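You operate a simulated robot arm through the tools that you are given. There is no shell and no other tool.

You are at the controls of a simulated two-armed robot. One attempt, no reset.

Task
Put the blue lid and valve block in the bottom drawer and clamp the blue finned block in the vice.
Fine: the repair bench's drawer; shut it. Where these are worked on the way, their far stop is far enough and under half their travel is too little: bottom drawer.
Where things are to end (x, y in the base frame): blue head lid within 60 mm of [660, -90]; blue valve block within 60 mm of [660, 0].

It is judged by the outcome, as a careful person would: the job done as asked, and still so three seconds after it is handed in. It fails if anything else is knocked over, pushed out of place, dropped, spilled or broken. A push-on lid holds only when it is set on centred and level and pressed home; a screw cap is set on level and turned clockwise until tight.

Robot
Two 7-joint arms with fingered hands on one trunk, on a base that moves. Base frame: it is fixed to the floor where the robot stands at the start and does not move with it; the origin is under the middle of the robot, x ahead of it, y to its left, z up; the surface under the hand at the start is at about z = 860. Readings come in mm, degrees, newtons and seconds.
The left shoulder is at the start at [70, 142, 1164], the right one opposite. With the tool pointing down near the work surface each hand reaches from about 420 to 800 mm from the robot's upright axis, wherever it stands, measured 20 degrees to its own side. Places, roughly: bed of the vice [400, -500, 900]; blue finned block (6x6x4 cm) [500, 300, 900]; blue head lid (6x6x4 cm) [500, 300, 900]; bottom drawer [700, 0, 900]; inside of the bottom drawer [700, 0, 900]. Payload 3.6 kg a hand.
The tool frame of a hand sits at the grasp point between the pads (the TCP): z along the fingers, y along the line on which they close. The tips reach 25 mm beyond it. The gripper opens to 88 mm; its body begins 29 mm behind the TCP. The gripper is a hand of 5 fingers: y runs from the thumb to the fingers, the wrist lies at [-13, -97, -162] in the tool frame.
Orientation is told as [roll, pitch, yaw] about the base's x, y, z axes, in that order, counted from this pose: with the fingers straight down and the wrist toward the robot, the tool's x, y and z point along [0, 1, 0], [1, 0, 0] and [0, 0, -1] of the base frame.

Tools
- The arms move only by the tool play_rows. It takes "left_deltas", "right_deltas" or both (then of equal length, played together; a hand with none holds still); each is a list of rows, each a list of 6 numbers: the shift along the tool's x, y, z in units of 100 mm (1.0 is 100 mm), then the turn, a rotation vector about the tool's x, y, z in units of 180 degrees (1.0 is 180 degrees). In form: [[dx, dy, dz, wx, wy, wz], ...]. A call has 1 to 20 rows; each row is the pose to reach, as a shift and turn from the pose commanded when the call began, along the tool's axes at that moment. A call with a number of a shift or a turn outside -1 to 1 is refused whole. A row lasts 0.2 s, in which the tool goes at most 50 mm and 8.6 degrees; a call with a longer step from one row to the next is refused whole. A pose out of reach is approached as far as the arm can. The call stops where the force on the tool passes 50 N (or 10 N more than at its start, if that is more) or the arm is blocked; 0.2 s more then pass. In this call time passes only in rows, and 0.2 s behind the last. The reply holds the time, the measured pose of the TCP, the force on the tool along the base axes, the opening and the grip force, in the units named above and with some noise, with the torque about the TCP (base axes, N m) and any sound that the robot's microphone picked up.
- Cameras (640 x 400 px; columns grow to the right, rows downward): "scene" is now at [135, -18.1, 1390.1]; the picture's right is [-0.21, -0.98, 0.00], its down [-0.59, 0.13, -0.80] and it looks along [0.78, -0.17, -0.60] (base axes); focal length 217 px, centre (320, 200). "left" rides on the left gripper at [-59, -79, -105] in its tool frame; the picture's right is [-0.73, -0.32, 0.61], its down [0.62, -0.68, 0.38] and it looks along [0.29, 0.66, 0.70] (tool axes); focal length 234 px, centre (320, 200). "right" rides on the right gripper at [59, -79, -105] in its tool frame; the picture's right is [-0.73, 0.32, -0.61], its down [-0.62, -0.68, 0.38] and it looks along [-0.29, 0.66, 0.70] (tool axes); focal length 234 px, centre (320, 200). There is no depth. A picture from a camera that has moved, and an enlarged one, comes with that camera's place and axes in the base frame and with its lens.
- grab_frame(camera): a new picture of that camera. The clock stands still meanwhile.
- lift_body(by): slides the trunk up (or, below 0, down) by that many mm; the arms and the scene camera ride with it, the base frame stays. It gives what a move gives, with no picture.
- steer(legs): drives the robot by 1 to 6 legs, each [ahead, left, turn to the left] in mm, mm and degrees, along the robot's own axes; the way and the turn of a leg run together, so that a leg with both is an arc; at most 1500 mm and 180 degrees a leg. The arms and the cameras ride along, it lands a little off, and it stops where it bumps. It gives what a move gives.
- curl_fingers(index, middle, ring, little, thumb_bend, thumb_turn, hand): sets how far each is bent, from 0 (flat) to 100 (curled in); at 30 the hand is open as for a grip, at 70 the pads meet at the TCP. One left out holds its place. A second passes; each finger stops where it meets its share of the squeeze, and holds until it gets a number again. It is the only way to open and close the hand. It gives what a move gives, with no picture; readings hold the bend of each and the force on index, middle, ring, little, thumb and palm. thumb_turn goes from beside the hand (0) to across from the fingers (100), as for a grip.
- pan_tilt(pan, tilt): turns the head with the scene camera to pan (to the left, within 86 degrees either way) and tilt (down, from -29 to 69), counted from straight ahead of the robot. It gives what a move gives.
- inspect(camera, box): a new picture of the part [left, top, right, bottom] of that camera's present view, enlarged. The clock stands still meanwhile.
- close_job(): hands the job in; it is judged then, once.

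Nothing tells you exact positions but the pictures and the camera data. Unless the task says otherwise, let go and move clear before handing in.

The tools are called after "Request:" as a command line: name --argument value ..., lists and objects as JSON in quotes. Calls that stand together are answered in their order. play_rows: Moves the arms, as the interface text tells. Its arguments: {"type":"object","properties":{"left_deltas":{"type":"array"},"right_deltas":{"type":"array"}},"required":[]} The other tools are called the same way: lift_body (by) moves the trunk up or down; curl_fingers (index, middle, ring, little, thumb_bend, thumb_turn, hand) moves the fingers one by one; steer (legs) drives the base; pan_tilt (pan, tilt) turns the head that bears the scene camera; grab_frame (camera) takes a picture; inspect (camera, box) takes an enlarged picture of a part of a camera's view; close_job () hands the job in.

At the start:

```text
time_s: 0.0
left_tcp_pos: [470.3, 162.6, 1193.7]
left_tool_rot: [0.0, 0.0, 0.1]
left_contact_force: [0.0, -0.1, 0.4]
left_wrist_torque: [0.01, 0.05, -0.05]
left_opening: 87.7
left_finger_force: 0.0
left_shape: jaw
left_bend: [30.0, 30.0, 30.0, 30.0, 30.0, 98.0]
left_finger forces: [0.0, 0.0, 0.0, 0.0, 0.0, 0.0]
right_tcp_pos: [507.2, -255.8, 1193.5]
right_tool_rot: [0.1, 0.0, 0.0]
right_contact_force: [0.4, 0.3, -0.5]
right_wrist_torque: [-0.01, -0.01, 0.02]
right_opening: 87.7
right_finger_force: 0.1
right_shape: jaw
right_bend: [30.0, 30.0, 30.0, 30.0, 30.0, 98.0]
right_finger forces: [0.0, 0.1, 0.0, 0.1, 0.1, 0.0]
trunk travel left (down, up): [-700.0, 240.0]
robot x, y, heading: [-1.4, 2.5, -0.0]
head pan, tilt (commanded): [-12.2, 36.9]
```

scene: 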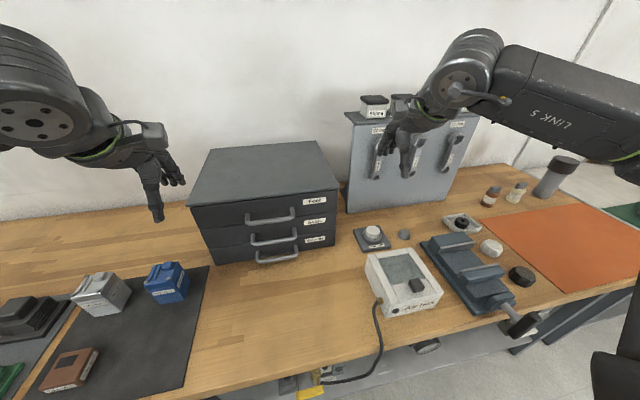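
right: 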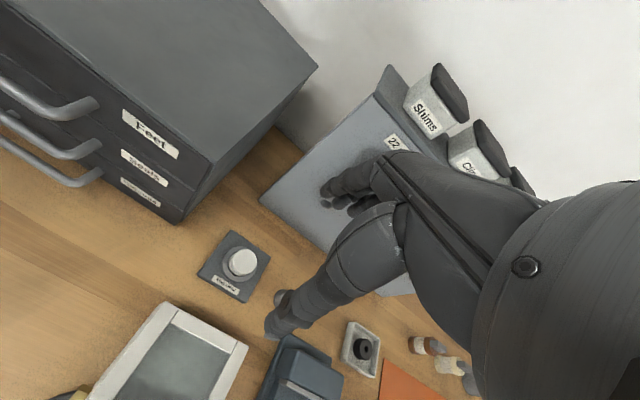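
left: 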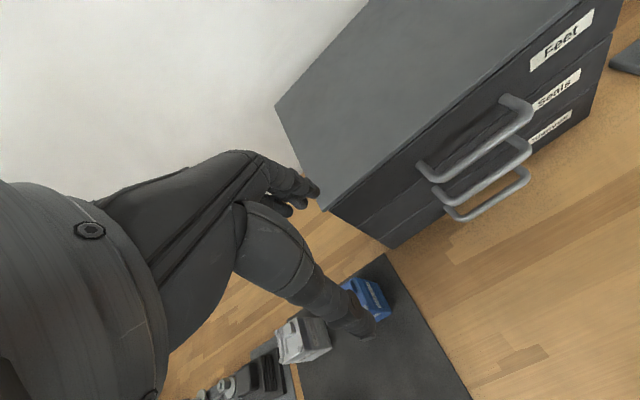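

I see a bench with a three-drawer cabinet ahead, a dark mat at left with a blue block and other blocks, and a vice at right. I'll look around before moving anything.

Request:
pan_tilt --pan 40 --tilt 45

Request:
grab_frame --camera "scene"

```text
time_s: 1.2
left_tcp_pos: [469.8, 162.5, 1194.0]
left_tool_rot: [-0.1, 0.0, 0.2]
left_contact_force: [-0.3, 0.2, 0.3]
left_wrist_torque: [-0.01, 0.0, 0.01]
left_opening: 87.5
left_finger_force: 0.0
left_shape: jaw
left_bend: [30.0, 30.0, 30.0, 30.0, 30.0, 98.0]
left_finger forces: [0.0, 0.1, 0.1, 0.0, 0.0, 0.1]
right_tcp_pos: [506.6, -254.5, 1192.9]
right_tool_rot: [0.0, 0.0, 0.0]
right_contact_force: [-0.1, 0.1, -0.4]
right_wrist_torque: [-0.04, -0.02, 0.0]
right_opening: 88.0
right_finger_force: 0.1
right_shape: jaw
right_bend: [30.0, 30.0, 30.0, 30.0, 30.0, 98.0]
right_finger forces: [0.1, 0.0, 0.0, 0.0, 0.0, 0.0]
trunk travel left (down, up): [-700.0, 240.0]
robot x, y, heading: [1.8, -0.6, 0.2]
head pan, tilt (commanded): [40.0, 45.0]
```

```text
taken
camera scene: at [112.4, 52.6, 1378.2], right [0.64, -0.77, 0.0], down [-0.54, -0.45, -0.71], along [0.54, 0.45, -0.71], focal length 217 px, centre (320, 200)
```

scene: 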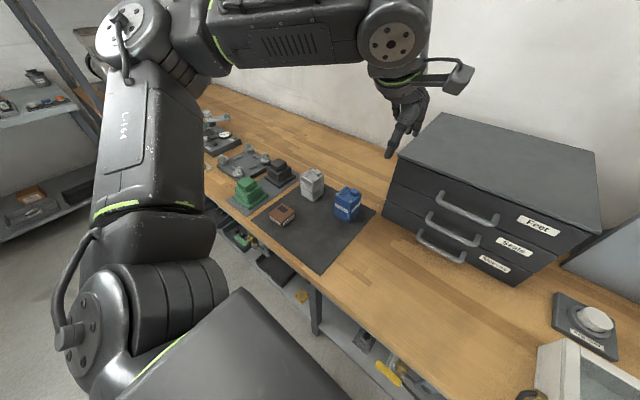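

The left mat holds a green block, a brown one, a grey one, a silver one and a blue one, possibly with more objects further left. I'll zoom in.

Request:
inspect --camera "scene" --box '[190, 100, 390, 225]'

Request:
inspect --camera "scene" --box '[270, 160, 390, 235]'

Request:
inspect --camera "scene" --box '[0, 50, 120, 240]'

Request:
inspect --camera "scene" --box '[200, 190, 440, 400]'

```text
3.20 times, centred on (290, 162) of scene
camera zoom: at [112.4, 52.6, 1378.2], right [0.64, -0.77, 0.0], down [-0.54, -0.45, -0.71], along [0.54, 0.45, -0.71], focal length 695 px, centre (416, 320)
```

zoom: 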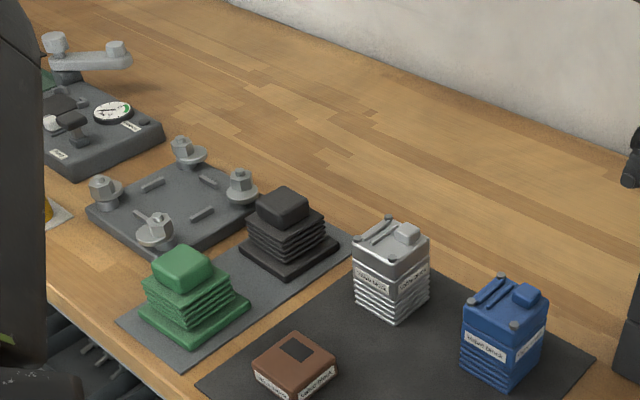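

```text
5.33 times, centred on (330, 198) of scene
camera zoom: at [112.4, 52.6, 1378.2], right [0.64, -0.77, 0.0], down [-0.54, -0.45, -0.71], along [0.54, 0.45, -0.71], focal length 1158 px, centre (267, 213)
```

zoom: 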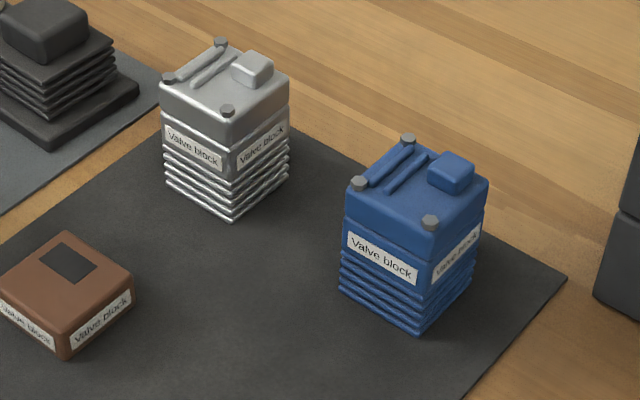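

```text
2.11 times, centred on (60, 145) of scene
camera zoom: at [112.4, 52.6, 1378.2], right [0.64, -0.77, 0.0], down [-0.54, -0.45, -0.71], along [0.54, 0.45, -0.71], focal length 457 px, centre (867, 316)
```

zoom: 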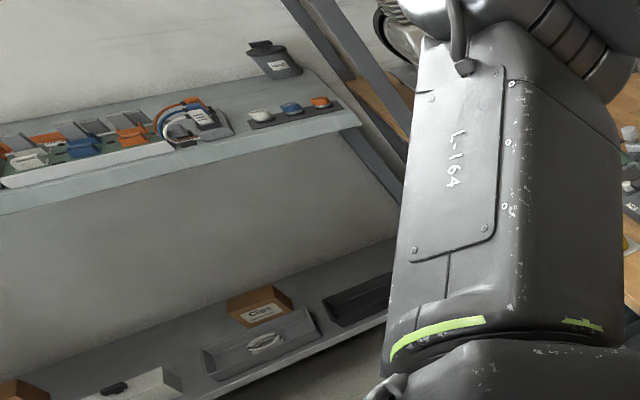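

```text
1.90 times, centred on (320, 295) of scene
camera zoom: at [112.4, 52.6, 1378.2], right [0.64, -0.77, 0.0], down [-0.54, -0.45, -0.71], along [0.54, 0.45, -0.71], focal length 414 px, centre (320, 19)
```

zoom: 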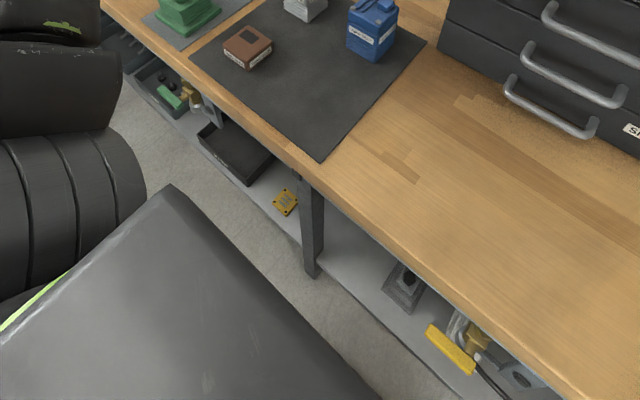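

The blue stack on the mat is three pieces: finned block at the bottom, labelled valve block in the middle and lid on top, near [512, 280]. Next I'll look at the cabinet and the vice.

Request:
pan_tilt --pan -45 --tilt 50

Request:
grab_frame --camera "scene"

Request:
pan_tilt --pan 0 --tilt 45

Request:
grab_frame --camera "scene"

Request:
inspect --camera "scene" --box '[220, 120, 440, 257]'

```text
time_s: 2.8
left_tcp_pos: [471.7, 163.1, 1193.4]
left_tool_rot: [0.0, 0.0, 0.1]
left_contact_force: [-0.2, -0.2, -0.6]
left_wrist_torque: [0.02, -0.02, 0.01]
left_opening: 87.7
left_finger_force: 0.1
left_shape: jaw
left_bend: [30.0, 30.0, 30.0, 30.0, 30.0, 98.0]
left_finger forces: [0.0, 0.1, 0.0, 0.1, 0.0, 0.0]
right_tcp_pos: [506.4, -255.2, 1194.8]
right_tool_rot: [0.1, -0.1, 0.0]
right_contact_force: [-0.3, -0.3, -0.6]
right_wrist_torque: [-0.01, -0.01, 0.0]
right_opening: 87.7
right_finger_force: 0.2
right_shape: jaw
right_bend: [30.0, 30.0, 30.0, 30.0, 30.0, 98.0]
right_finger forces: [0.0, 0.0, 0.0, 0.0, 0.0, 0.0]
trunk travel left (down, up): [-700.0, 240.0]
robot x, y, heading: [2.1, -0.1, -0.0]
head pan, tilt (commanded): [-45.0, 50.0]
```

```text
taken
camera scene: at [104.5, -54.0, 1371.3], right [-0.71, -0.71, 0.0], down [-0.54, 0.54, -0.64], along [0.45, -0.45, -0.77], focal length 217 px, centre (320, 200)
```

scene: 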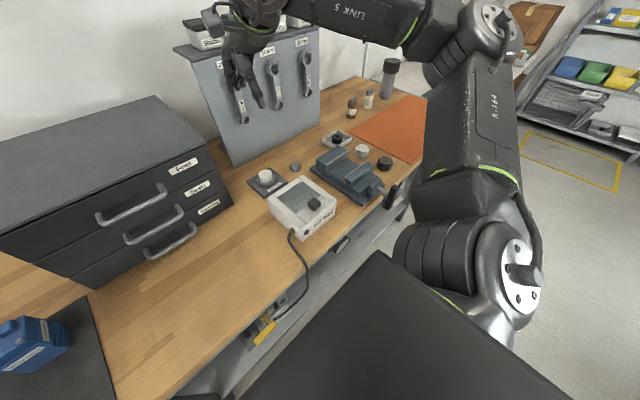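

```text
time_s: 3.9
left_tcp_pos: [471.1, 163.1, 1193.7]
left_tool_rot: [0.1, 0.0, 0.1]
left_contact_force: [-0.1, -0.1, 0.1]
left_wrist_torque: [0.02, 0.03, -0.01]
left_opening: 87.9
left_finger_force: 0.0
left_shape: jaw
left_bend: [30.0, 30.0, 30.0, 30.0, 30.0, 98.0]
left_finger forces: [0.0, 0.0, 0.1, 0.1, 0.1, 0.1]
right_tcp_pos: [507.7, -256.1, 1194.3]
right_tool_rot: [0.0, 0.0, 0.1]
right_contact_force: [0.1, -1.1, 0.7]
right_wrist_torque: [-0.02, -0.04, -0.04]
right_opening: 87.3
right_finger_force: 0.1
right_shape: jaw
right_bend: [30.0, 30.0, 30.0, 30.0, 30.0, 98.0]
right_finger forces: [0.1, 0.1, 0.0, 0.0, 0.0, 0.1]
trunk travel left (down, up): [-700.0, 240.0]
robot x, y, heading: [-1.3, -1.3, -0.2]
head pan, tilt (commanded): [0.0, 45.0]
```

```text
taken
camera scene: at [131.3, 0.3, 1378.2], right [0.0, -1.0, 0.0], down [-0.71, 0.0, -0.71], along [0.71, 0.0, -0.71], focal length 217 px, centre (320, 200)
```

scene: 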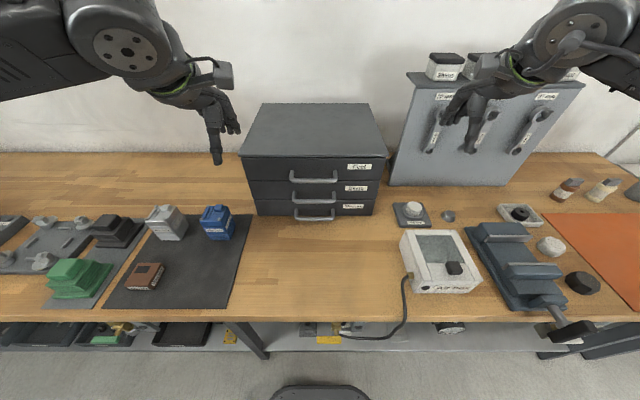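

```text
2.91 times, centred on (330, 188) of scene
camera zoom: at [131.3, 0.3, 1378.2], right [0.0, -1.0, 0.0], down [-0.71, 0.0, -0.71], along [0.71, 0.0, -0.71], focal length 632 px, centre (291, 234)
```

zoom: 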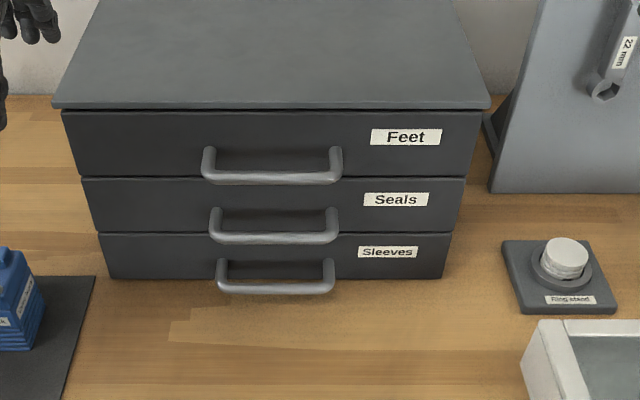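

The bottom drawer (Sleeves) has its handle bar near x≈544, z≈890, centred at y≈16. The cabinet front is at x≈582. I'll zoom in on the blue stack, the vice and the handle to measure them.

Request:
inspect --camera "scene" --box '[190, 195, 246, 245]'

Request:
inspect --camera "scene" --box '[440, 190, 640, 350]'

Request:
inspect --camera "scene" --box '[280, 160, 350, 225]'

Request:
inspect --camera "scene" --box '[0, 190, 250, 350]'

```text
8.00 times, centred on (218, 220) of scene
camera zoom: at [131.3, 0.3, 1378.2], right [0.0, -1.0, 0.0], down [-0.71, 0.0, -0.71], along [0.71, 0.0, -0.71], focal length 1737 px, centre (1136, 40)
```

zoom: 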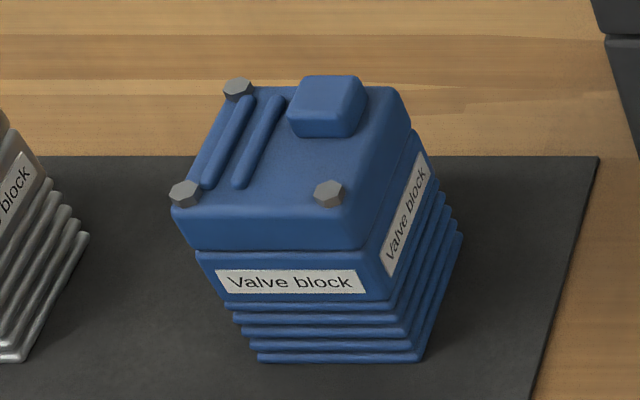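

```text
2.50 times, centred on (540, 270) of scene
camera zoom: at [131.3, 0.3, 1378.2], right [0.0, -1.0, 0.0], down [-0.71, 0.0, -0.71], along [0.71, 0.0, -0.71], focal length 543 px, centre (-230, 25)
```

zoom: 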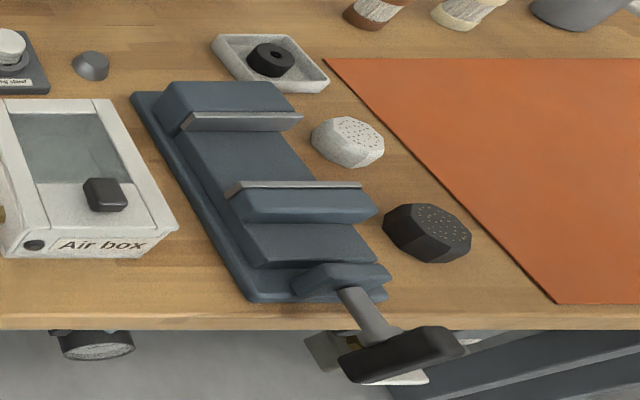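

```text
6.15 times, centred on (315, 192) of scene
camera zoom: at [131.3, 0.3, 1378.2], right [0.0, -1.0, 0.0], down [-0.71, 0.0, -0.71], along [0.71, 0.0, -0.71], focal length 1336 px, centre (351, 246)
```

zoom: 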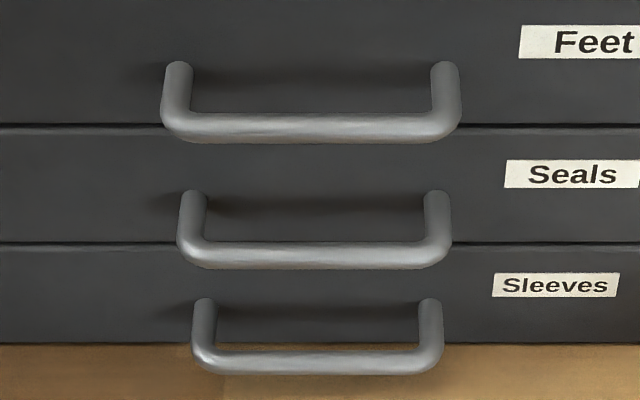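

```text
2.50 times, centred on (125, 270) of scene
camera zoom: at [131.3, 0.3, 1378.2], right [0.0, -1.0, 0.0], down [-0.71, 0.0, -0.71], along [0.71, 0.0, -0.71], focal length 543 px, centre (808, 25)
```

zoom: 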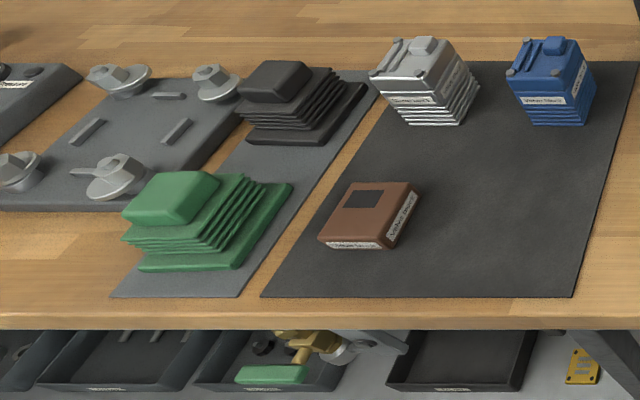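

The stack is about 55 mm square, centred near (515, 284). The finned block runs z≈862–898, the valve block to ≈926, and the lid body to ≈945 with a knob above. Next I'll study the hand's shape and the vice.

Request:
inspect --camera "scene" --box '[140, 40, 260, 175]'

Request:
inspect --camera "scene" --box '[420, 20, 540, 160]'

Request:
inspect --camera "left" --box '[0, 0, 640, 400]'

```text
2.96 times, centred on (200, 108) of scene
camera zoom: at [131.3, 0.3, 1378.2], right [0.0, -1.0, 0.0], down [-0.71, 0.0, -0.71], along [0.71, 0.0, -0.71], focal length 643 px, centre (676, 474)
```

zoom: 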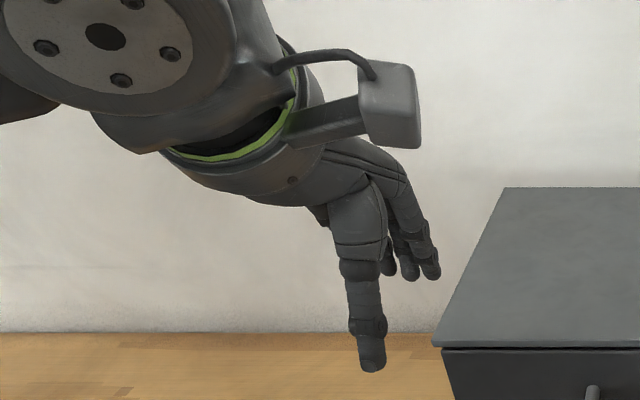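

```text
2.86 times, centred on (480, 90) of scene
camera zoom: at [131.3, 0.3, 1378.2], right [0.0, -1.0, 0.0], down [-0.71, 0.0, -0.71], along [0.71, 0.0, -0.71], focal length 620 px, centre (-137, 514)
```

zoom: 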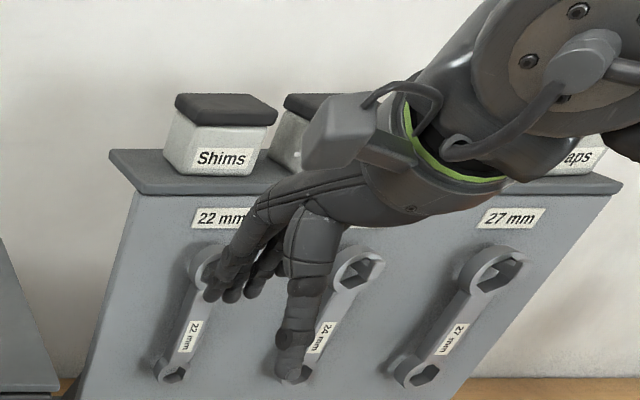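

```text
1.00 times, centred on (320, 200) of left (not enlarged: the box is as wide or as high as the picture)
camera zoom: at [391.7, 104.0, 1297.7], right [-0.32, -0.73, -0.61], down [-0.68, 0.62, -0.38], along [0.66, 0.29, -0.7], focal length 234 px, centre (320, 200)
```

zoom: 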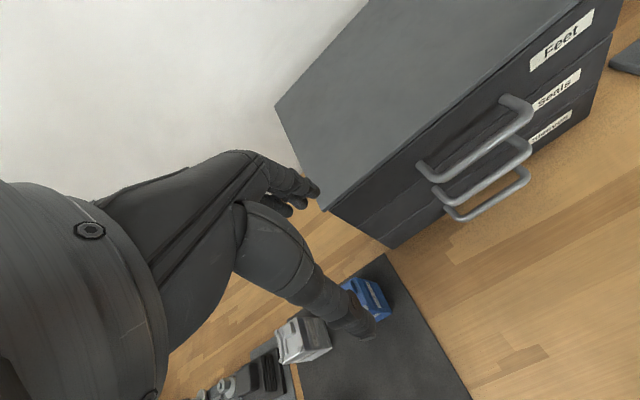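

The hand is anatomical: long thumb nearest me, four fingers beyond. To see its profile before working the handle, I'll turn the left hand sideways in free air and view it from the head.

Request:
play_rows --left_deltas '[[0, 0, 0, 0, 0, 0.042], [0, 0, 0, 0, 0, 0.084], [0, 0, 0, 0, 0, 0.126], [0, 0, 0, 0, 0, 0.168], [0, 0, 0, 0, 0, 0.21], [0, 0, 0, 0, 0, 0.252], [0, 0, 0, 0, 0, 0.294], [0, 0, 0, 0, 0, 0.336], [0, 0, 0, 0, 0, 0.378], [0, 0, 0, 0, 0, 0.42], [0, 0, 0, 0, 0, 0.46], [0, 0, 0, 0, 0, 0.5]]'

Request:
pan_tilt --pan 20 --tilt 25

Request:
grab_frame --camera "scene"

```text
time_s: 6.5
left_tcp_pos: [471.0, 161.8, 1192.8]
left_tool_rot: [-0.1, 0.1, -90.0]
left_contact_force: [0.1, 0.1, -0.3]
left_wrist_torque: [0.01, -0.03, -0.02]
left_opening: 87.6
left_finger_force: 0.1
left_shape: jaw
left_bend: [30.0, 30.0, 30.0, 30.0, 30.0, 98.0]
left_finger forces: [0.0, 0.0, 0.1, 0.1, 0.0, 0.1]
right_tcp_pos: [506.8, -254.2, 1194.1]
right_tool_rot: [0.0, 0.1, 0.0]
right_contact_force: [0.7, -0.9, 0.1]
right_wrist_torque: [0.01, 0.0, -0.01]
right_opening: 87.6
right_finger_force: 0.1
right_shape: jaw
right_bend: [30.0, 30.0, 30.0, 30.0, 30.0, 98.0]
right_finger forces: [0.0, 0.1, 0.0, 0.0, 0.0, 0.0]
trunk travel left (down, up): [-700.0, 240.0]
robot x, y, heading: [1.6, -3.4, -0.1]
head pan, tilt (commanded): [0.0, 45.0]
```

```text
time_s: 7.3
left_tcp_pos: [471.0, 162.4, 1194.1]
left_tool_rot: [0.0, 0.0, -90.0]
left_contact_force: [-0.3, 0.7, -0.1]
left_wrist_torque: [0.01, -0.01, 0.01]
left_opening: 87.6
left_finger_force: 0.1
left_shape: jaw
left_bend: [30.0, 30.0, 30.0, 30.0, 30.0, 98.0]
left_finger forces: [0.0, 0.0, 0.0, 0.1, 0.0, 0.0]
right_tcp_pos: [506.3, -256.2, 1192.7]
right_tool_rot: [0.0, 0.0, 0.1]
right_contact_force: [-1.1, -0.5, -0.4]
right_wrist_torque: [0.0, 0.0, 0.01]
right_opening: 88.0
right_finger_force: 0.2
right_shape: jaw
right_bend: [30.0, 30.0, 30.0, 30.0, 30.0, 98.0]
right_finger forces: [0.0, 0.0, 0.0, 0.0, 0.1, 0.0]
trunk travel left (down, up): [-700.0, 240.0]
robot x, y, heading: [-0.2, 0.1, 0.1]
head pan, tilt (commanded): [20.0, 25.0]
```

```text
taken
camera scene: at [136.6, 31.9, 1408.7], right [0.34, -0.94, 0.0], down [-0.4, -0.14, -0.91], along [0.85, 0.31, -0.42], focal length 217 px, centre (320, 200)
```

scene: 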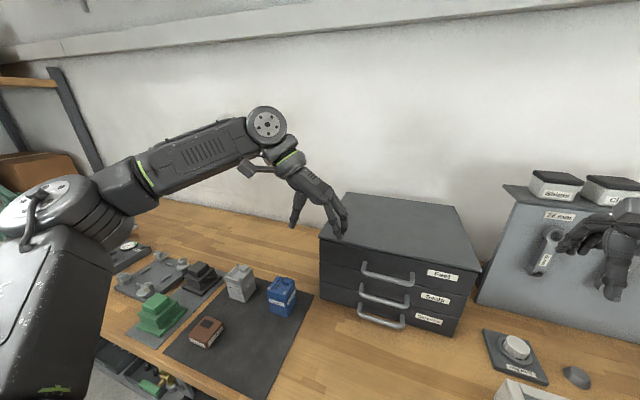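

Now I'll zoom in on the hand in profile.

Request:
inspect --camera "scene" --box '[240, 140, 380, 260]'

Request:
curl_fingers --hand "left" --index 55 --middle 55 --ring 55 --little 55 --thumb_bend 0 --thumb_turn 0

Request:
inspect --camera "scene" --box '[240, 140, 380, 260]'

```text
3.33 times, centred on (310, 200) of scene
camera zoom: at [136.6, 31.9, 1408.7], right [0.34, -0.94, 0.0], down [-0.4, -0.14, -0.91], along [0.85, 0.31, -0.42], focal length 724 px, centre (353, 200)
```

zoom: 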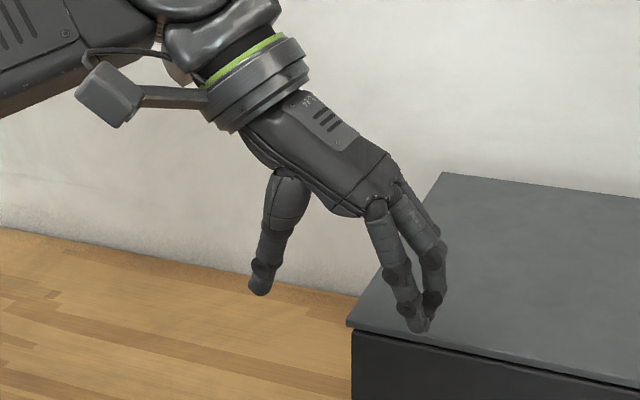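

```text
time_s: 8.3
left_tcp_pos: [471.8, 161.8, 1193.4]
left_tool_rot: [-0.1, 0.0, -89.9]
left_contact_force: [0.8, 0.7, 0.6]
left_wrist_torque: [-0.01, 0.0, 0.0]
left_opening: 117.2
left_finger_force: 0.0
left_shape: fingers
left_bend: [55.0, 55.0, 55.0, 55.0, 0.0, 0.0]
left_finger forces: [0.0, 0.0, 0.1, 0.0, 0.0, 0.0]
right_tcp_pos: [506.7, -255.8, 1194.6]
right_tool_rot: [0.0, 0.1, -0.1]
right_contact_force: [0.5, -0.1, 0.0]
right_wrist_torque: [-0.03, 0.01, -0.01]
right_opening: 87.5
right_finger_force: 0.0
right_shape: jaw
right_bend: [30.0, 30.0, 30.0, 30.0, 30.0, 98.0]
right_finger forces: [0.0, 0.1, 0.0, 0.1, 0.1, 0.0]
trunk travel left (down, up): [-700.0, 240.0]
robot x, y, heading: [-0.4, 1.0, 0.0]
head pan, tilt (commanded): [20.0, 25.0]
```

```text
3.33 times, centred on (310, 200) of scene
camera zoom: at [136.6, 31.9, 1408.8], right [0.34, -0.94, 0.0], down [-0.4, -0.14, -0.91], along [0.85, 0.31, -0.42], focal length 724 px, centre (353, 200)
```

zoom: 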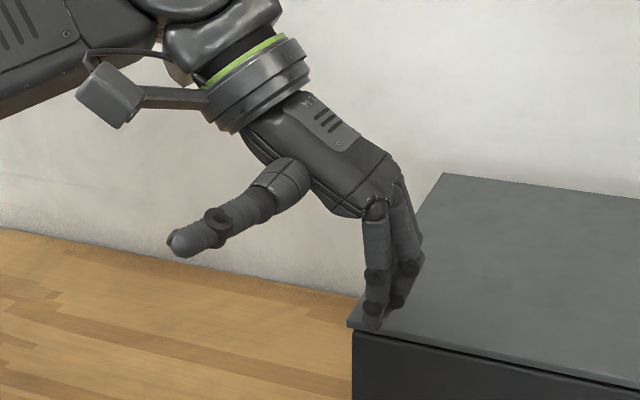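

The profile is clear: with fingers at bend 55 they run along the tool axis about 30 mm beyond the TCP line, ending near z +12. I'll back the base off a little to get working room, and turn the left hand back to straight.

Request:
steer --legs '[[-100, -50, 0]]'

Request:
play_rows --left_deltas '[[0, 0, 0, 0, 0, -0.042], [0, 0, 0, 0, 0, -0.084], [0, 0, 0, 0, 0, -0.126], [0, 0, 0, 0, 0, -0.168], [0, 0, 0, 0, 0, -0.21], [0, 0, 0, 0, 0, -0.252], [0, 0, 0, 0, 0, -0.294], [0, 0, 0, 0, 0, -0.336], [0, 0, 0, 0, 0, -0.378], [0, 0, 0, 0, 0, -0.42], [0, 0, 0, 0, 0, -0.46], [0, 0, 0, 0, 0, -0.5]]'

Request:
play_rows --left_deltas '[[0, 0, 0, -0.04, 0, 0], [0, 0, 0, -0.08, 0, 0], [0, 0, 0, -0.12, 0, 0], [0, 0, 0, -0.16, 0, 0], [0, 0, 0, -0.1944, 0, 0]]'

```text
time_s: 9.6
left_tcp_pos: [372.8, 113.4, 1192.4]
left_tool_rot: [-0.2, 0.0, -89.9]
left_contact_force: [-0.4, 0.1, -0.3]
left_wrist_torque: [0.01, -0.01, 0.03]
left_opening: 117.5
left_finger_force: 0.0
left_shape: fingers
left_bend: [55.0, 55.0, 55.0, 55.0, 0.0, 0.0]
left_finger forces: [0.0, 0.1, 0.0, 0.0, 0.0, 0.0]
right_tcp_pos: [409.6, -305.3, 1193.5]
right_tool_rot: [0.0, 0.1, 0.0]
right_contact_force: [0.0, 0.1, -1.0]
right_wrist_torque: [0.04, 0.01, 0.0]
right_opening: 87.7
right_finger_force: 0.1
right_shape: jaw
right_bend: [30.0, 30.0, 30.0, 30.0, 30.0, 98.0]
right_finger forces: [0.0, 0.1, 0.0, 0.0, 0.0, 0.1]
trunk travel left (down, up): [-700.0, 240.0]
robot x, y, heading: [-97.2, -50.8, 0.1]
head pan, tilt (commanded): [20.0, 25.0]
```

```text
time_s: 12.2
left_tcp_pos: [373.6, 110.1, 1192.5]
left_tool_rot: [0.1, -0.1, 0.2]
left_contact_force: [-0.2, -0.7, 0.6]
left_wrist_torque: [-0.01, 0.0, 0.0]
left_opening: 117.6
left_finger_force: 0.1
left_shape: fingers
left_bend: [55.0, 55.0, 55.0, 55.0, 0.0, 0.0]
left_finger forces: [0.0, 0.0, 0.0, 0.0, 0.0, 0.1]
right_tcp_pos: [407.2, -306.6, 1193.0]
right_tool_rot: [-0.1, 0.0, 0.0]
right_contact_force: [0.2, 0.0, 0.1]
right_wrist_torque: [-0.02, -0.02, -0.01]
right_opening: 87.6
right_finger_force: 0.0
right_shape: jaw
right_bend: [30.0, 30.0, 30.0, 30.0, 30.0, 98.0]
right_finger forces: [0.0, 0.0, 0.0, 0.0, 0.0, 0.0]
trunk travel left (down, up): [-700.0, 240.0]
robot x, y, heading: [-99.5, -51.5, 0.1]
head pan, tilt (commanded): [20.0, 25.0]
```

```text
time_s: 13.3
left_tcp_pos: [371.4, 111.3, 1193.6]
left_tool_rot: [-0.1, -35.0, 0.1]
left_contact_force: [0.3, 0.2, 0.7]
left_wrist_torque: [0.0, 0.02, 0.02]
left_opening: 117.4
left_finger_force: 0.0
left_shape: fingers
left_bend: [55.0, 55.0, 55.0, 55.0, 0.0, 0.0]
left_finger forces: [0.0, 0.0, 0.1, 0.0, 0.0, 0.0]
right_tcp_pos: [408.7, -304.7, 1193.7]
right_tool_rot: [0.0, 0.0, 0.1]
right_contact_force: [0.2, 0.2, -0.3]
right_wrist_torque: [-0.04, 0.0, 0.02]
right_opening: 87.7
right_finger_force: 0.0
right_shape: jaw
right_bend: [30.0, 30.0, 30.0, 30.0, 30.0, 98.0]
right_finger forces: [0.1, 0.0, 0.0, 0.0, 0.0, 0.1]
trunk travel left (down, up): [-700.0, 240.0]
robot x, y, heading: [-97.8, -50.7, 0.0]
head pan, tilt (commanded): [20.0, 25.0]
```

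I'm staging the left hand in front of the drawer handles, working down in steps.

Request:
play_rows --left_deltas '[[-0.11, -0.11, 0.27, 0, 0, 0], [-0.22, -0.22, 0.54, 0, 0, 0], [-0.33, -0.33, 0.8, 0, 0, 0]]'

Request:
play_rows --left_deltas '[[-0.11, -0.11, 0.27, 0, 0, 0], [-0.22, -0.22, 0.54, 0, 0, 0], [-0.33, -0.33, 0.8, 0, 0, 0]]'

Request:
grab_frame --camera "left"

Request:
pan_tilt --pan 5 --tilt 35

Request:
grab_frame --camera "scene"

```text
time_s: 14.2
left_tcp_pos: [394.3, 79.2, 1108.4]
left_tool_rot: [0.0, -35.0, 0.1]
left_contact_force: [-0.8, -0.3, -0.5]
left_wrist_torque: [-0.01, -0.02, 0.0]
left_opening: 117.4
left_finger_force: 0.1
left_shape: fingers
left_bend: [55.0, 55.0, 55.0, 55.0, 0.0, 0.0]
left_finger forces: [0.0, 0.0, 0.0, 0.0, 0.0, 0.0]
right_tcp_pos: [409.0, -307.0, 1192.7]
right_tool_rot: [0.1, 0.1, 0.0]
right_contact_force: [0.3, 1.0, -0.3]
right_wrist_torque: [0.02, 0.01, -0.01]
right_opening: 87.7
right_finger_force: 0.1
right_shape: jaw
right_bend: [30.0, 30.0, 30.0, 30.0, 30.0, 98.0]
right_finger forces: [0.0, 0.1, 0.0, 0.0, 0.1, 0.1]
trunk travel left (down, up): [-700.0, 240.0]
robot x, y, heading: [-98.3, -54.0, -0.2]
head pan, tilt (commanded): [20.0, 25.0]
```

```text
time_s: 14.9
left_tcp_pos: [411.9, 45.5, 1025.2]
left_tool_rot: [0.1, -35.0, 0.0]
left_contact_force: [-0.1, -0.5, 0.3]
left_wrist_torque: [-0.01, -0.01, -0.01]
left_opening: 117.3
left_finger_force: 0.0
left_shape: fingers
left_bend: [55.0, 55.0, 55.0, 55.0, 0.0, 0.0]
left_finger forces: [0.0, 0.0, 0.1, 0.2, 0.0, 0.1]
right_tcp_pos: [409.3, -305.2, 1193.7]
right_tool_rot: [0.2, 0.1, 0.0]
right_contact_force: [0.8, -0.4, 0.1]
right_wrist_torque: [0.03, -0.01, 0.03]
right_opening: 87.7
right_finger_force: 0.1
right_shape: jaw
right_bend: [30.0, 30.0, 30.0, 30.0, 30.0, 98.0]
right_finger forces: [0.0, 0.0, 0.1, 0.0, 0.1, 0.1]
trunk travel left (down, up): [-700.0, 240.0]
robot x, y, heading: [-101.8, -52.4, 0.2]
head pan, tilt (commanded): [20.0, 25.0]
```

```text
taken
camera left: at [286.8, -13.5, 1064.7], right [0.08, -0.73, -0.68], down [-0.34, 0.62, -0.7], along [0.94, 0.29, -0.19], focal length 234 px, centre (320, 200)
```

left: 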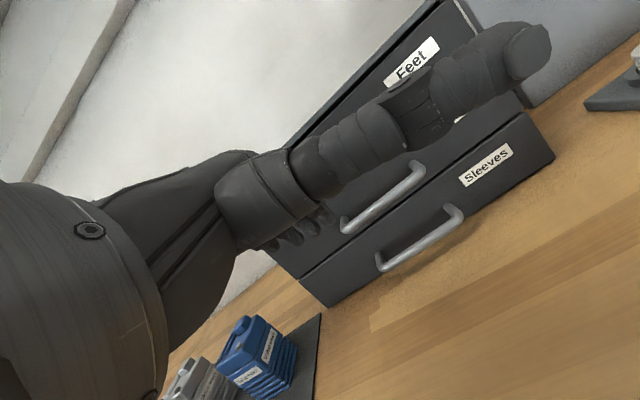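

```text
time_s: 15.7
left_tcp_pos: [411.7, 46.5, 1025.7]
left_tool_rot: [0.0, -35.0, 0.1]
left_contact_force: [0.3, 0.9, 0.8]
left_wrist_torque: [-0.03, 0.01, -0.02]
left_opening: 117.5
left_finger_force: 0.0
left_shape: fingers
left_bend: [55.0, 55.0, 55.0, 55.0, 0.0, 0.0]
left_finger forces: [0.0, 0.1, 0.1, 0.0, 0.0, 0.0]
right_tcp_pos: [408.7, -305.0, 1193.4]
right_tool_rot: [0.0, 0.0, 0.0]
right_contact_force: [0.2, 0.3, 0.5]
right_wrist_torque: [0.02, 0.02, -0.01]
right_opening: 88.0
right_finger_force: 0.1
right_shape: jaw
right_bend: [30.0, 30.0, 30.0, 30.0, 30.0, 98.0]
right_finger forces: [0.1, 0.0, 0.1, 0.0, 0.1, 0.0]
trunk travel left (down, up): [-700.0, 240.0]
robot x, y, heading: [-97.7, -49.3, 0.1]
head pan, tilt (commanded): [5.0, 35.0]
```

```text
taken
camera scene: at [39.0, -41.6, 1393.0], right [0.09, -1.0, 0.0], down [-0.57, -0.05, -0.82], along [0.82, 0.07, -0.57], focal length 217 px, centre (320, 200)
```

scene: 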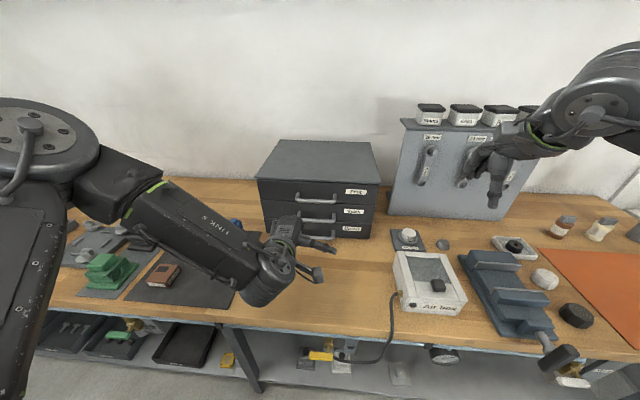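

The thumb now sticks out sideways but does no harm. I'll use this second viewpoint to triangulate the bottom handle.

Request:
inspect --camera "left" --box '[300, 140, 540, 300]'

Request:
inspect --camera "scene" --box '[255, 170, 395, 260]'

```text
2.50 times, centred on (420, 220) of left
camera zoom: at [286.3, -12.4, 1065.3], right [0.08, -0.73, -0.68], down [-0.34, 0.62, -0.7], along [0.94, 0.29, -0.19], focal length 585 px, centre (70, 150)
```

zoom: 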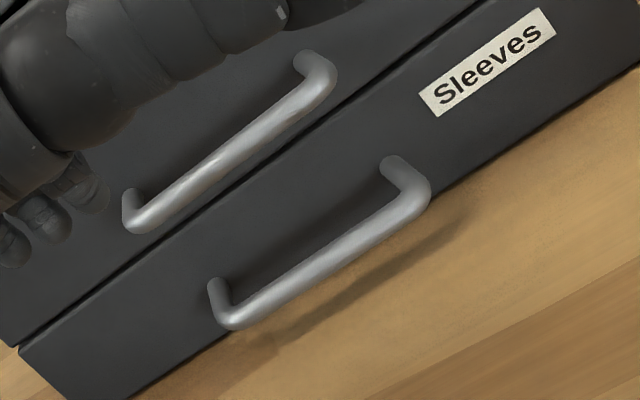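

```text
4.44 times, centred on (325, 215) of scene
camera zoom: at [39.0, -41.6, 1393.0], right [0.09, -1.0, 0.0], down [-0.57, -0.05, -0.82], along [0.82, 0.07, -0.57], focal length 965 px, centre (298, 133)
```

zoom: 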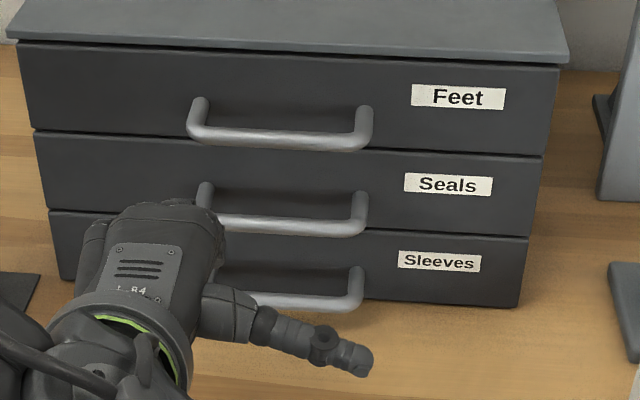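

The handle bar is near x≈543.5, z≈890, between y −41 and 72, and the drawer face is at x≈581.5. I'll check where the fingertips sit before hooking.

Request:
inspect --camera "left" --box '[220, 170, 370, 265]'

Request:
curl_fingers --hand "left" --thumb_bend 60 --thumb_turn 0

Request:
grab_frame --camera "left"

```text
4.21 times, centred on (295, 218) of left
camera zoom: at [286.3, -12.4, 1065.3], right [0.08, -0.73, -0.68], down [-0.34, 0.62, -0.7], along [0.94, 0.29, -0.19], focal length 986 px, centre (425, 126)
```

zoom: 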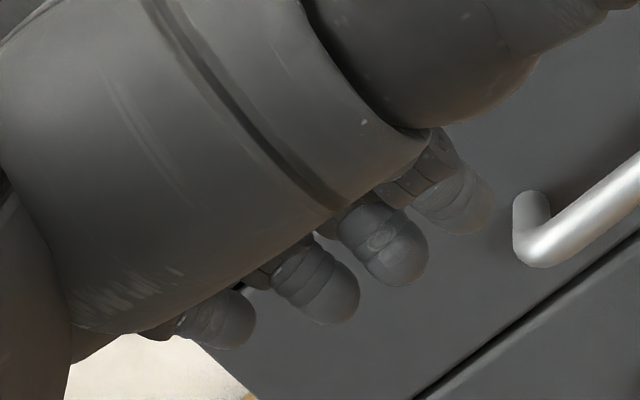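

```text
time_s: 16.7
left_tcp_pos: [411.3, 46.9, 1023.6]
left_tool_rot: [0.0, -34.9, 0.1]
left_contact_force: [0.1, -0.1, -0.8]
left_wrist_torque: [0.01, 0.01, -0.01]
left_opening: 84.3
left_finger_force: 0.0
left_shape: fingers
left_bend: [55.0, 55.0, 55.0, 55.0, 60.0, 0.0]
left_finger forces: [0.1, 0.0, 0.0, 0.1, 0.0, 0.0]
right_tcp_pos: [408.1, -304.9, 1193.4]
right_tool_rot: [0.0, 0.0, 0.0]
right_contact_force: [-0.3, 0.4, 0.6]
right_wrist_torque: [0.01, -0.01, -0.01]
right_opening: 87.8
right_finger_force: 0.0
right_shape: jaw
right_bend: [30.0, 30.0, 30.0, 30.0, 30.0, 98.0]
right_finger forces: [0.0, 0.0, 0.1, 0.0, 0.0, 0.1]
trunk travel left (down, up): [-700.0, 240.0]
robot x, y, heading: [-100.2, -50.3, -0.0]
head pan, tilt (commanded): [5.0, 35.0]
```

```text
taken
camera left: at [286.5, -12.7, 1065.2], right [0.08, -0.73, -0.68], down [-0.34, 0.62, -0.7], along [0.94, 0.29, -0.19], focal length 234 px, centre (320, 200)
```

left: 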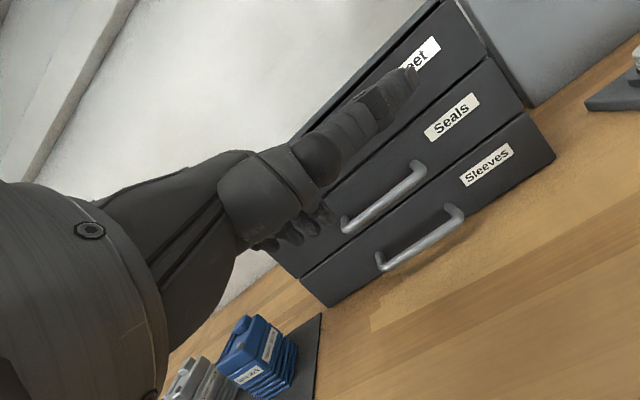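

Fingertips are about 24 mm beyond the TCP line and 24 mm past it, spread over tool x −4 to +44. I'll stage at pitch −40°, 80 mm back along the tool axis from the hook position.

Request:
play_rows --left_deltas '[[-0.16, 0.06, 0.33, -0.01, 0, 0], [-0.32, 0.12, 0.66, -0.02, 0, 0], [-0.485, 0.176, 0.99, -0.0278, 0, 0]]'

Request:
grab_frame --camera "left"

Request:
inspect --camera "scene" --box '[240, 170, 400, 270]'

```text
time_s: 17.5
left_tcp_pos: [482.9, -1.7, 951.8]
left_tool_rot: [0.0, -40.0, 0.2]
left_contact_force: [0.2, -0.6, -0.6]
left_wrist_torque: [0.01, -0.02, -0.04]
left_opening: 84.3
left_finger_force: 0.1
left_shape: fingers
left_bend: [55.0, 55.0, 55.0, 55.0, 60.0, 0.0]
left_finger forces: [0.0, 0.1, 0.1, 0.1, 0.0, 0.0]
right_tcp_pos: [410.4, -304.2, 1192.6]
right_tool_rot: [0.0, 0.2, -0.1]
right_contact_force: [-0.7, 1.3, -0.2]
right_wrist_torque: [0.0, 0.02, 0.03]
right_opening: 87.7
right_finger_force: 0.0
right_shape: jaw
right_bend: [30.0, 30.0, 30.0, 30.0, 30.0, 98.0]
right_finger forces: [0.0, 0.0, 0.0, 0.1, 0.0, 0.1]
trunk travel left (down, up): [-700.0, 240.0]
robot x, y, heading: [-98.7, -50.8, -0.1]
head pan, tilt (commanded): [5.0, 35.0]
```

```text
taken
camera left: at [354.8, -59.8, 981.0], right [0.14, -0.73, -0.67], down [-0.28, 0.62, -0.73], along [0.95, 0.29, -0.11], focal length 234 px, centre (320, 200)
```

left: 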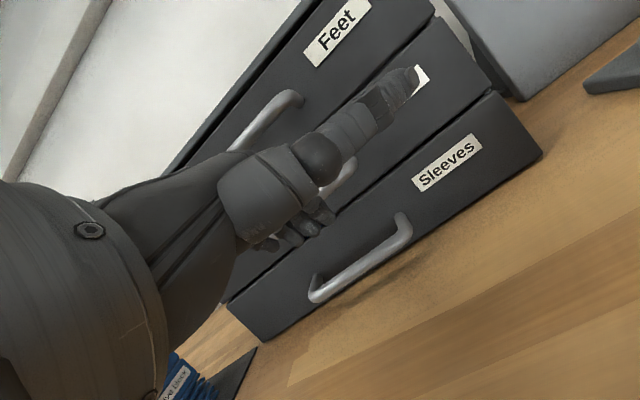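

```text
4.00 times, centred on (320, 220) of scene
camera zoom: at [40.3, -41.1, 1392.9], right [0.09, -1.0, 0.0], down [-0.57, -0.05, -0.82], along [0.82, 0.07, -0.57], focal length 868 px, centre (320, 120)
```

zoom: 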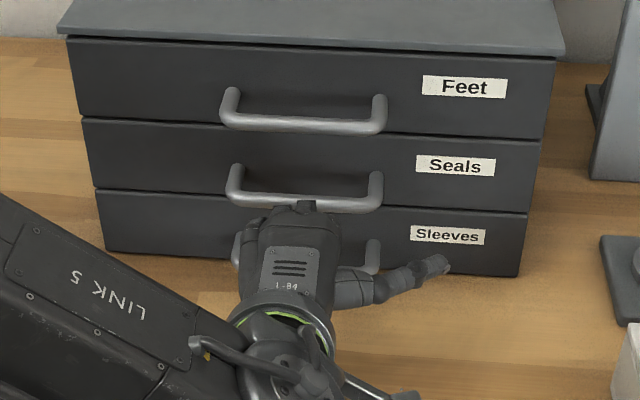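

Request:
inspect --camera "left" --box '[220, 160, 420, 310]'

```text
2.67 times, centred on (320, 235) of left
camera zoom: at [354.8, -59.8, 981.0], right [0.14, -0.73, -0.67], down [-0.28, 0.62, -0.73], along [0.95, 0.29, -0.11], focal length 624 px, centre (320, 107)
```

zoom: 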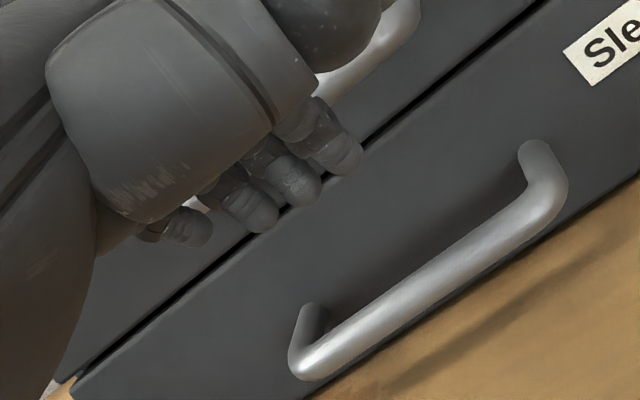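

Measurements agree: bar at about (544.5, 891), fingertips at about (517, 948). I'll slide the fingers in over the bottom bar along the tool axis.

Request:
play_rows --left_deltas '[[0, 0, 0.2, 0, 0, 0], [0, 0, 0.4, 0, 0, 0], [0, 0, 0.55, 0, 0, 0], [0, 0, 0.68, 0, 0, 0], [0, 0, 0.78, 0, 0, 0]]'

Request:
grab_frame --camera "left"

Request:
inspect --camera "left" --box '[220, 160, 420, 310]'

```text
time_s: 18.7
left_tcp_pos: [533.0, -2.4, 892.3]
left_tool_rot: [-0.1, -40.0, 0.2]
left_contact_force: [-0.3, 0.5, 0.4]
left_wrist_torque: [0.0, 0.01, 0.0]
left_opening: 84.4
left_finger_force: 0.0
left_shape: fingers
left_bend: [55.0, 55.0, 55.0, 55.0, 60.0, 0.0]
left_finger forces: [0.0, 0.0, 0.0, 0.1, 0.0, 0.1]
right_tcp_pos: [408.8, -304.8, 1193.7]
right_tool_rot: [0.0, 0.0, -0.1]
right_contact_force: [0.8, 0.2, 0.6]
right_wrist_torque: [-0.02, -0.01, 0.03]
right_opening: 87.5
right_finger_force: 0.0
right_shape: jaw
right_bend: [30.0, 30.0, 30.0, 30.0, 30.0, 98.0]
right_finger forces: [0.0, 0.1, 0.1, 0.0, 0.1, 0.0]
trunk travel left (down, up): [-700.0, 240.0]
robot x, y, heading: [-98.9, -52.7, -0.1]
head pan, tilt (commanded): [5.0, 35.0]
```

```text
taken
camera left: at [404.8, -61.1, 921.6], right [0.14, -0.73, -0.67], down [-0.28, 0.62, -0.73], along [0.95, 0.29, -0.11], focal length 234 px, centre (320, 200)
```

left: 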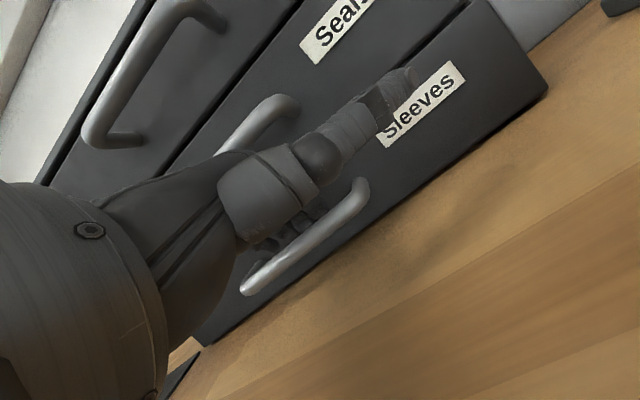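

```text
2.67 times, centred on (320, 235) of left
camera zoom: at [404.8, -61.1, 921.6], right [0.14, -0.73, -0.67], down [-0.28, 0.62, -0.73], along [0.95, 0.29, -0.11], focal length 624 px, centre (320, 107)
```

zoom: 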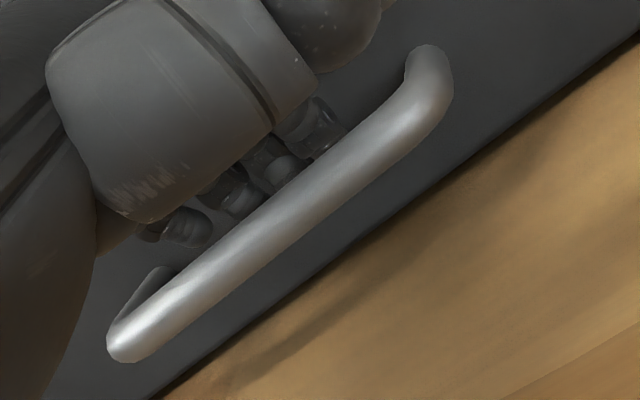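

The fingertips are behind the bottom bar with no contact. I'll curl them around it.

Request:
curl_fingers --hand "left" --index 82 --middle 82 --ring 82 --little 82

Request:
inspect --camera "left" --box '[220, 160, 420, 310]'

```text
time_s: 19.7
left_tcp_pos: [533.3, -1.5, 891.9]
left_tool_rot: [0.0, -39.9, 0.1]
left_contact_force: [-0.7, 2.5, -7.3]
left_wrist_torque: [-0.12, -0.62, -0.23]
left_opening: 73.9
left_finger_force: 19.5
left_shape: fingers
left_bend: [82.0, 80.0, 80.0, 80.0, 60.0, 0.0]
left_finger forces: [1.4, 24.3, 5.3, 7.6, 0.0, 0.0]
right_tcp_pos: [409.2, -304.7, 1193.0]
right_tool_rot: [0.0, 0.1, 0.1]
right_contact_force: [0.3, 0.1, 0.0]
right_wrist_torque: [0.0, 0.02, -0.03]
right_opening: 87.7
right_finger_force: 0.0
right_shape: jaw
right_bend: [30.0, 30.0, 30.0, 30.0, 30.0, 98.0]
right_finger forces: [0.0, 0.0, 0.0, 0.1, 0.0, 0.0]
trunk travel left (down, up): [-700.0, 240.0]
robot x, y, heading: [-99.1, -47.2, 0.1]
head pan, tilt (commanded): [5.0, 35.0]
```

```text
2.67 times, centred on (320, 235) of left
camera zoom: at [405.0, -60.5, 921.1], right [0.14, -0.73, -0.67], down [-0.28, 0.62, -0.73], along [0.95, 0.29, -0.11], focal length 624 px, centre (320, 107)
```

zoom: 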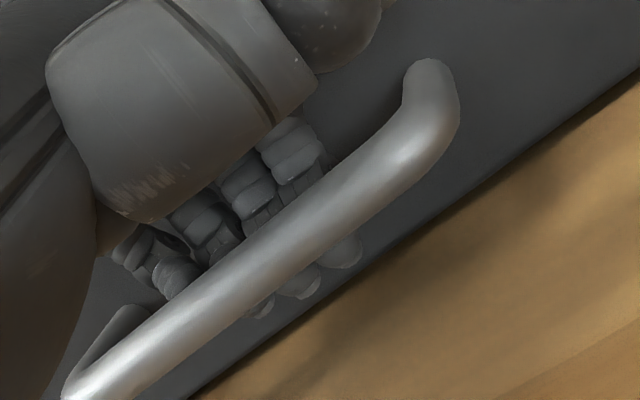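

All four fingers wrap the bar from behind. Now I'll pull the drawer straight back.

Request:
play_rows --left_deltas '[[0, -0.0766, -0.0643, 0, 0, 0], [0, -0.1532, -0.1286, 0, 0, 0], [0, -0.2298, -0.1929, 0, 0, 0], [0, -0.3064, -0.2572, 0, 0, 0], [0, -0.383, -0.3215, 0, 0, 0], [0, -0.4596, -0.3858, 0, 0, 0], [0, -0.5362, -0.4501, 0, 0, 0], [0, -0.6128, -0.5144, 0, 0, 0], [0, -0.6894, -0.5787, 0, 0, 0], [0, -0.766, -0.643, 0, 0, 0]]'

Request:
grab_frame --camera "left"

Request:
grab_frame --camera "scene"

```text
time_s: 21.9
left_tcp_pos: [432.1, -2.1, 892.6]
left_tool_rot: [0.1, -40.0, 0.2]
left_contact_force: [0.4, 2.2, -7.2]
left_wrist_torque: [-0.11, -0.53, -0.23]
left_opening: 73.8
left_finger_force: 17.9
left_shape: fingers
left_bend: [82.0, 80.0, 80.0, 80.0, 60.0, 0.0]
left_finger forces: [1.3, 21.8, 5.1, 7.5, 0.0, 0.0]
right_tcp_pos: [408.8, -304.7, 1194.4]
right_tool_rot: [0.0, 0.0, 0.0]
right_contact_force: [0.7, -0.1, -0.2]
right_wrist_torque: [-0.02, -0.04, -0.02]
right_opening: 87.9
right_finger_force: 0.2
right_shape: jaw
right_bend: [30.0, 30.0, 30.0, 30.0, 30.0, 98.0]
right_finger forces: [0.0, 0.0, 0.0, 0.1, 0.0, 0.1]
trunk travel left (down, up): [-700.0, 240.0]
robot x, y, heading: [-99.9, -50.3, 0.2]
head pan, tilt (commanded): [5.0, 35.0]
```

```text
taken
camera left: at [304.4, -60.3, 921.1], right [0.14, -0.73, -0.67], down [-0.28, 0.62, -0.73], along [0.95, 0.29, -0.11], focal length 234 px, centre (320, 200)
```

left: 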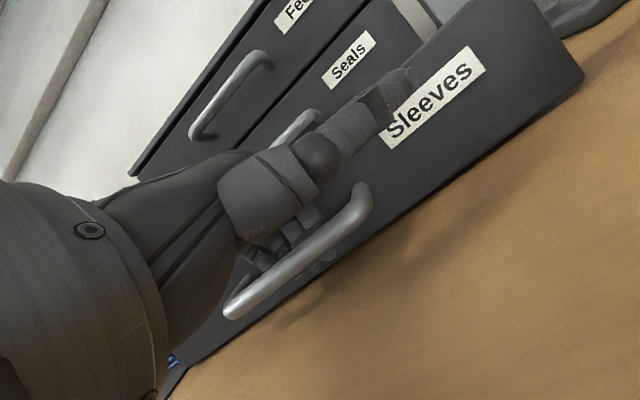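

```text
taken
camera scene: at [39.4, -41.4, 1393.1], right [0.09, -1.0, 0.0], down [-0.57, -0.05, -0.82], along [0.82, 0.07, -0.57], focal length 217 px, centre (320, 200)
```

scene: 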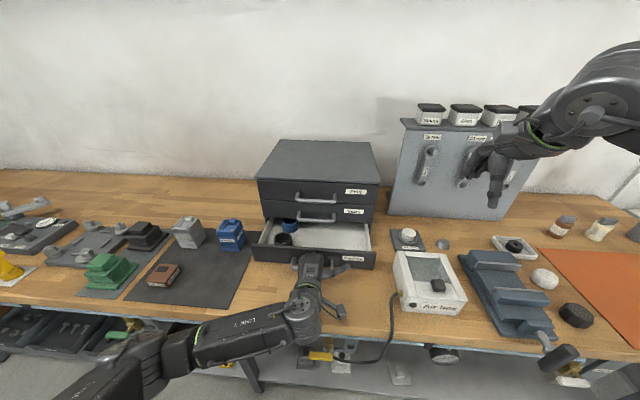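

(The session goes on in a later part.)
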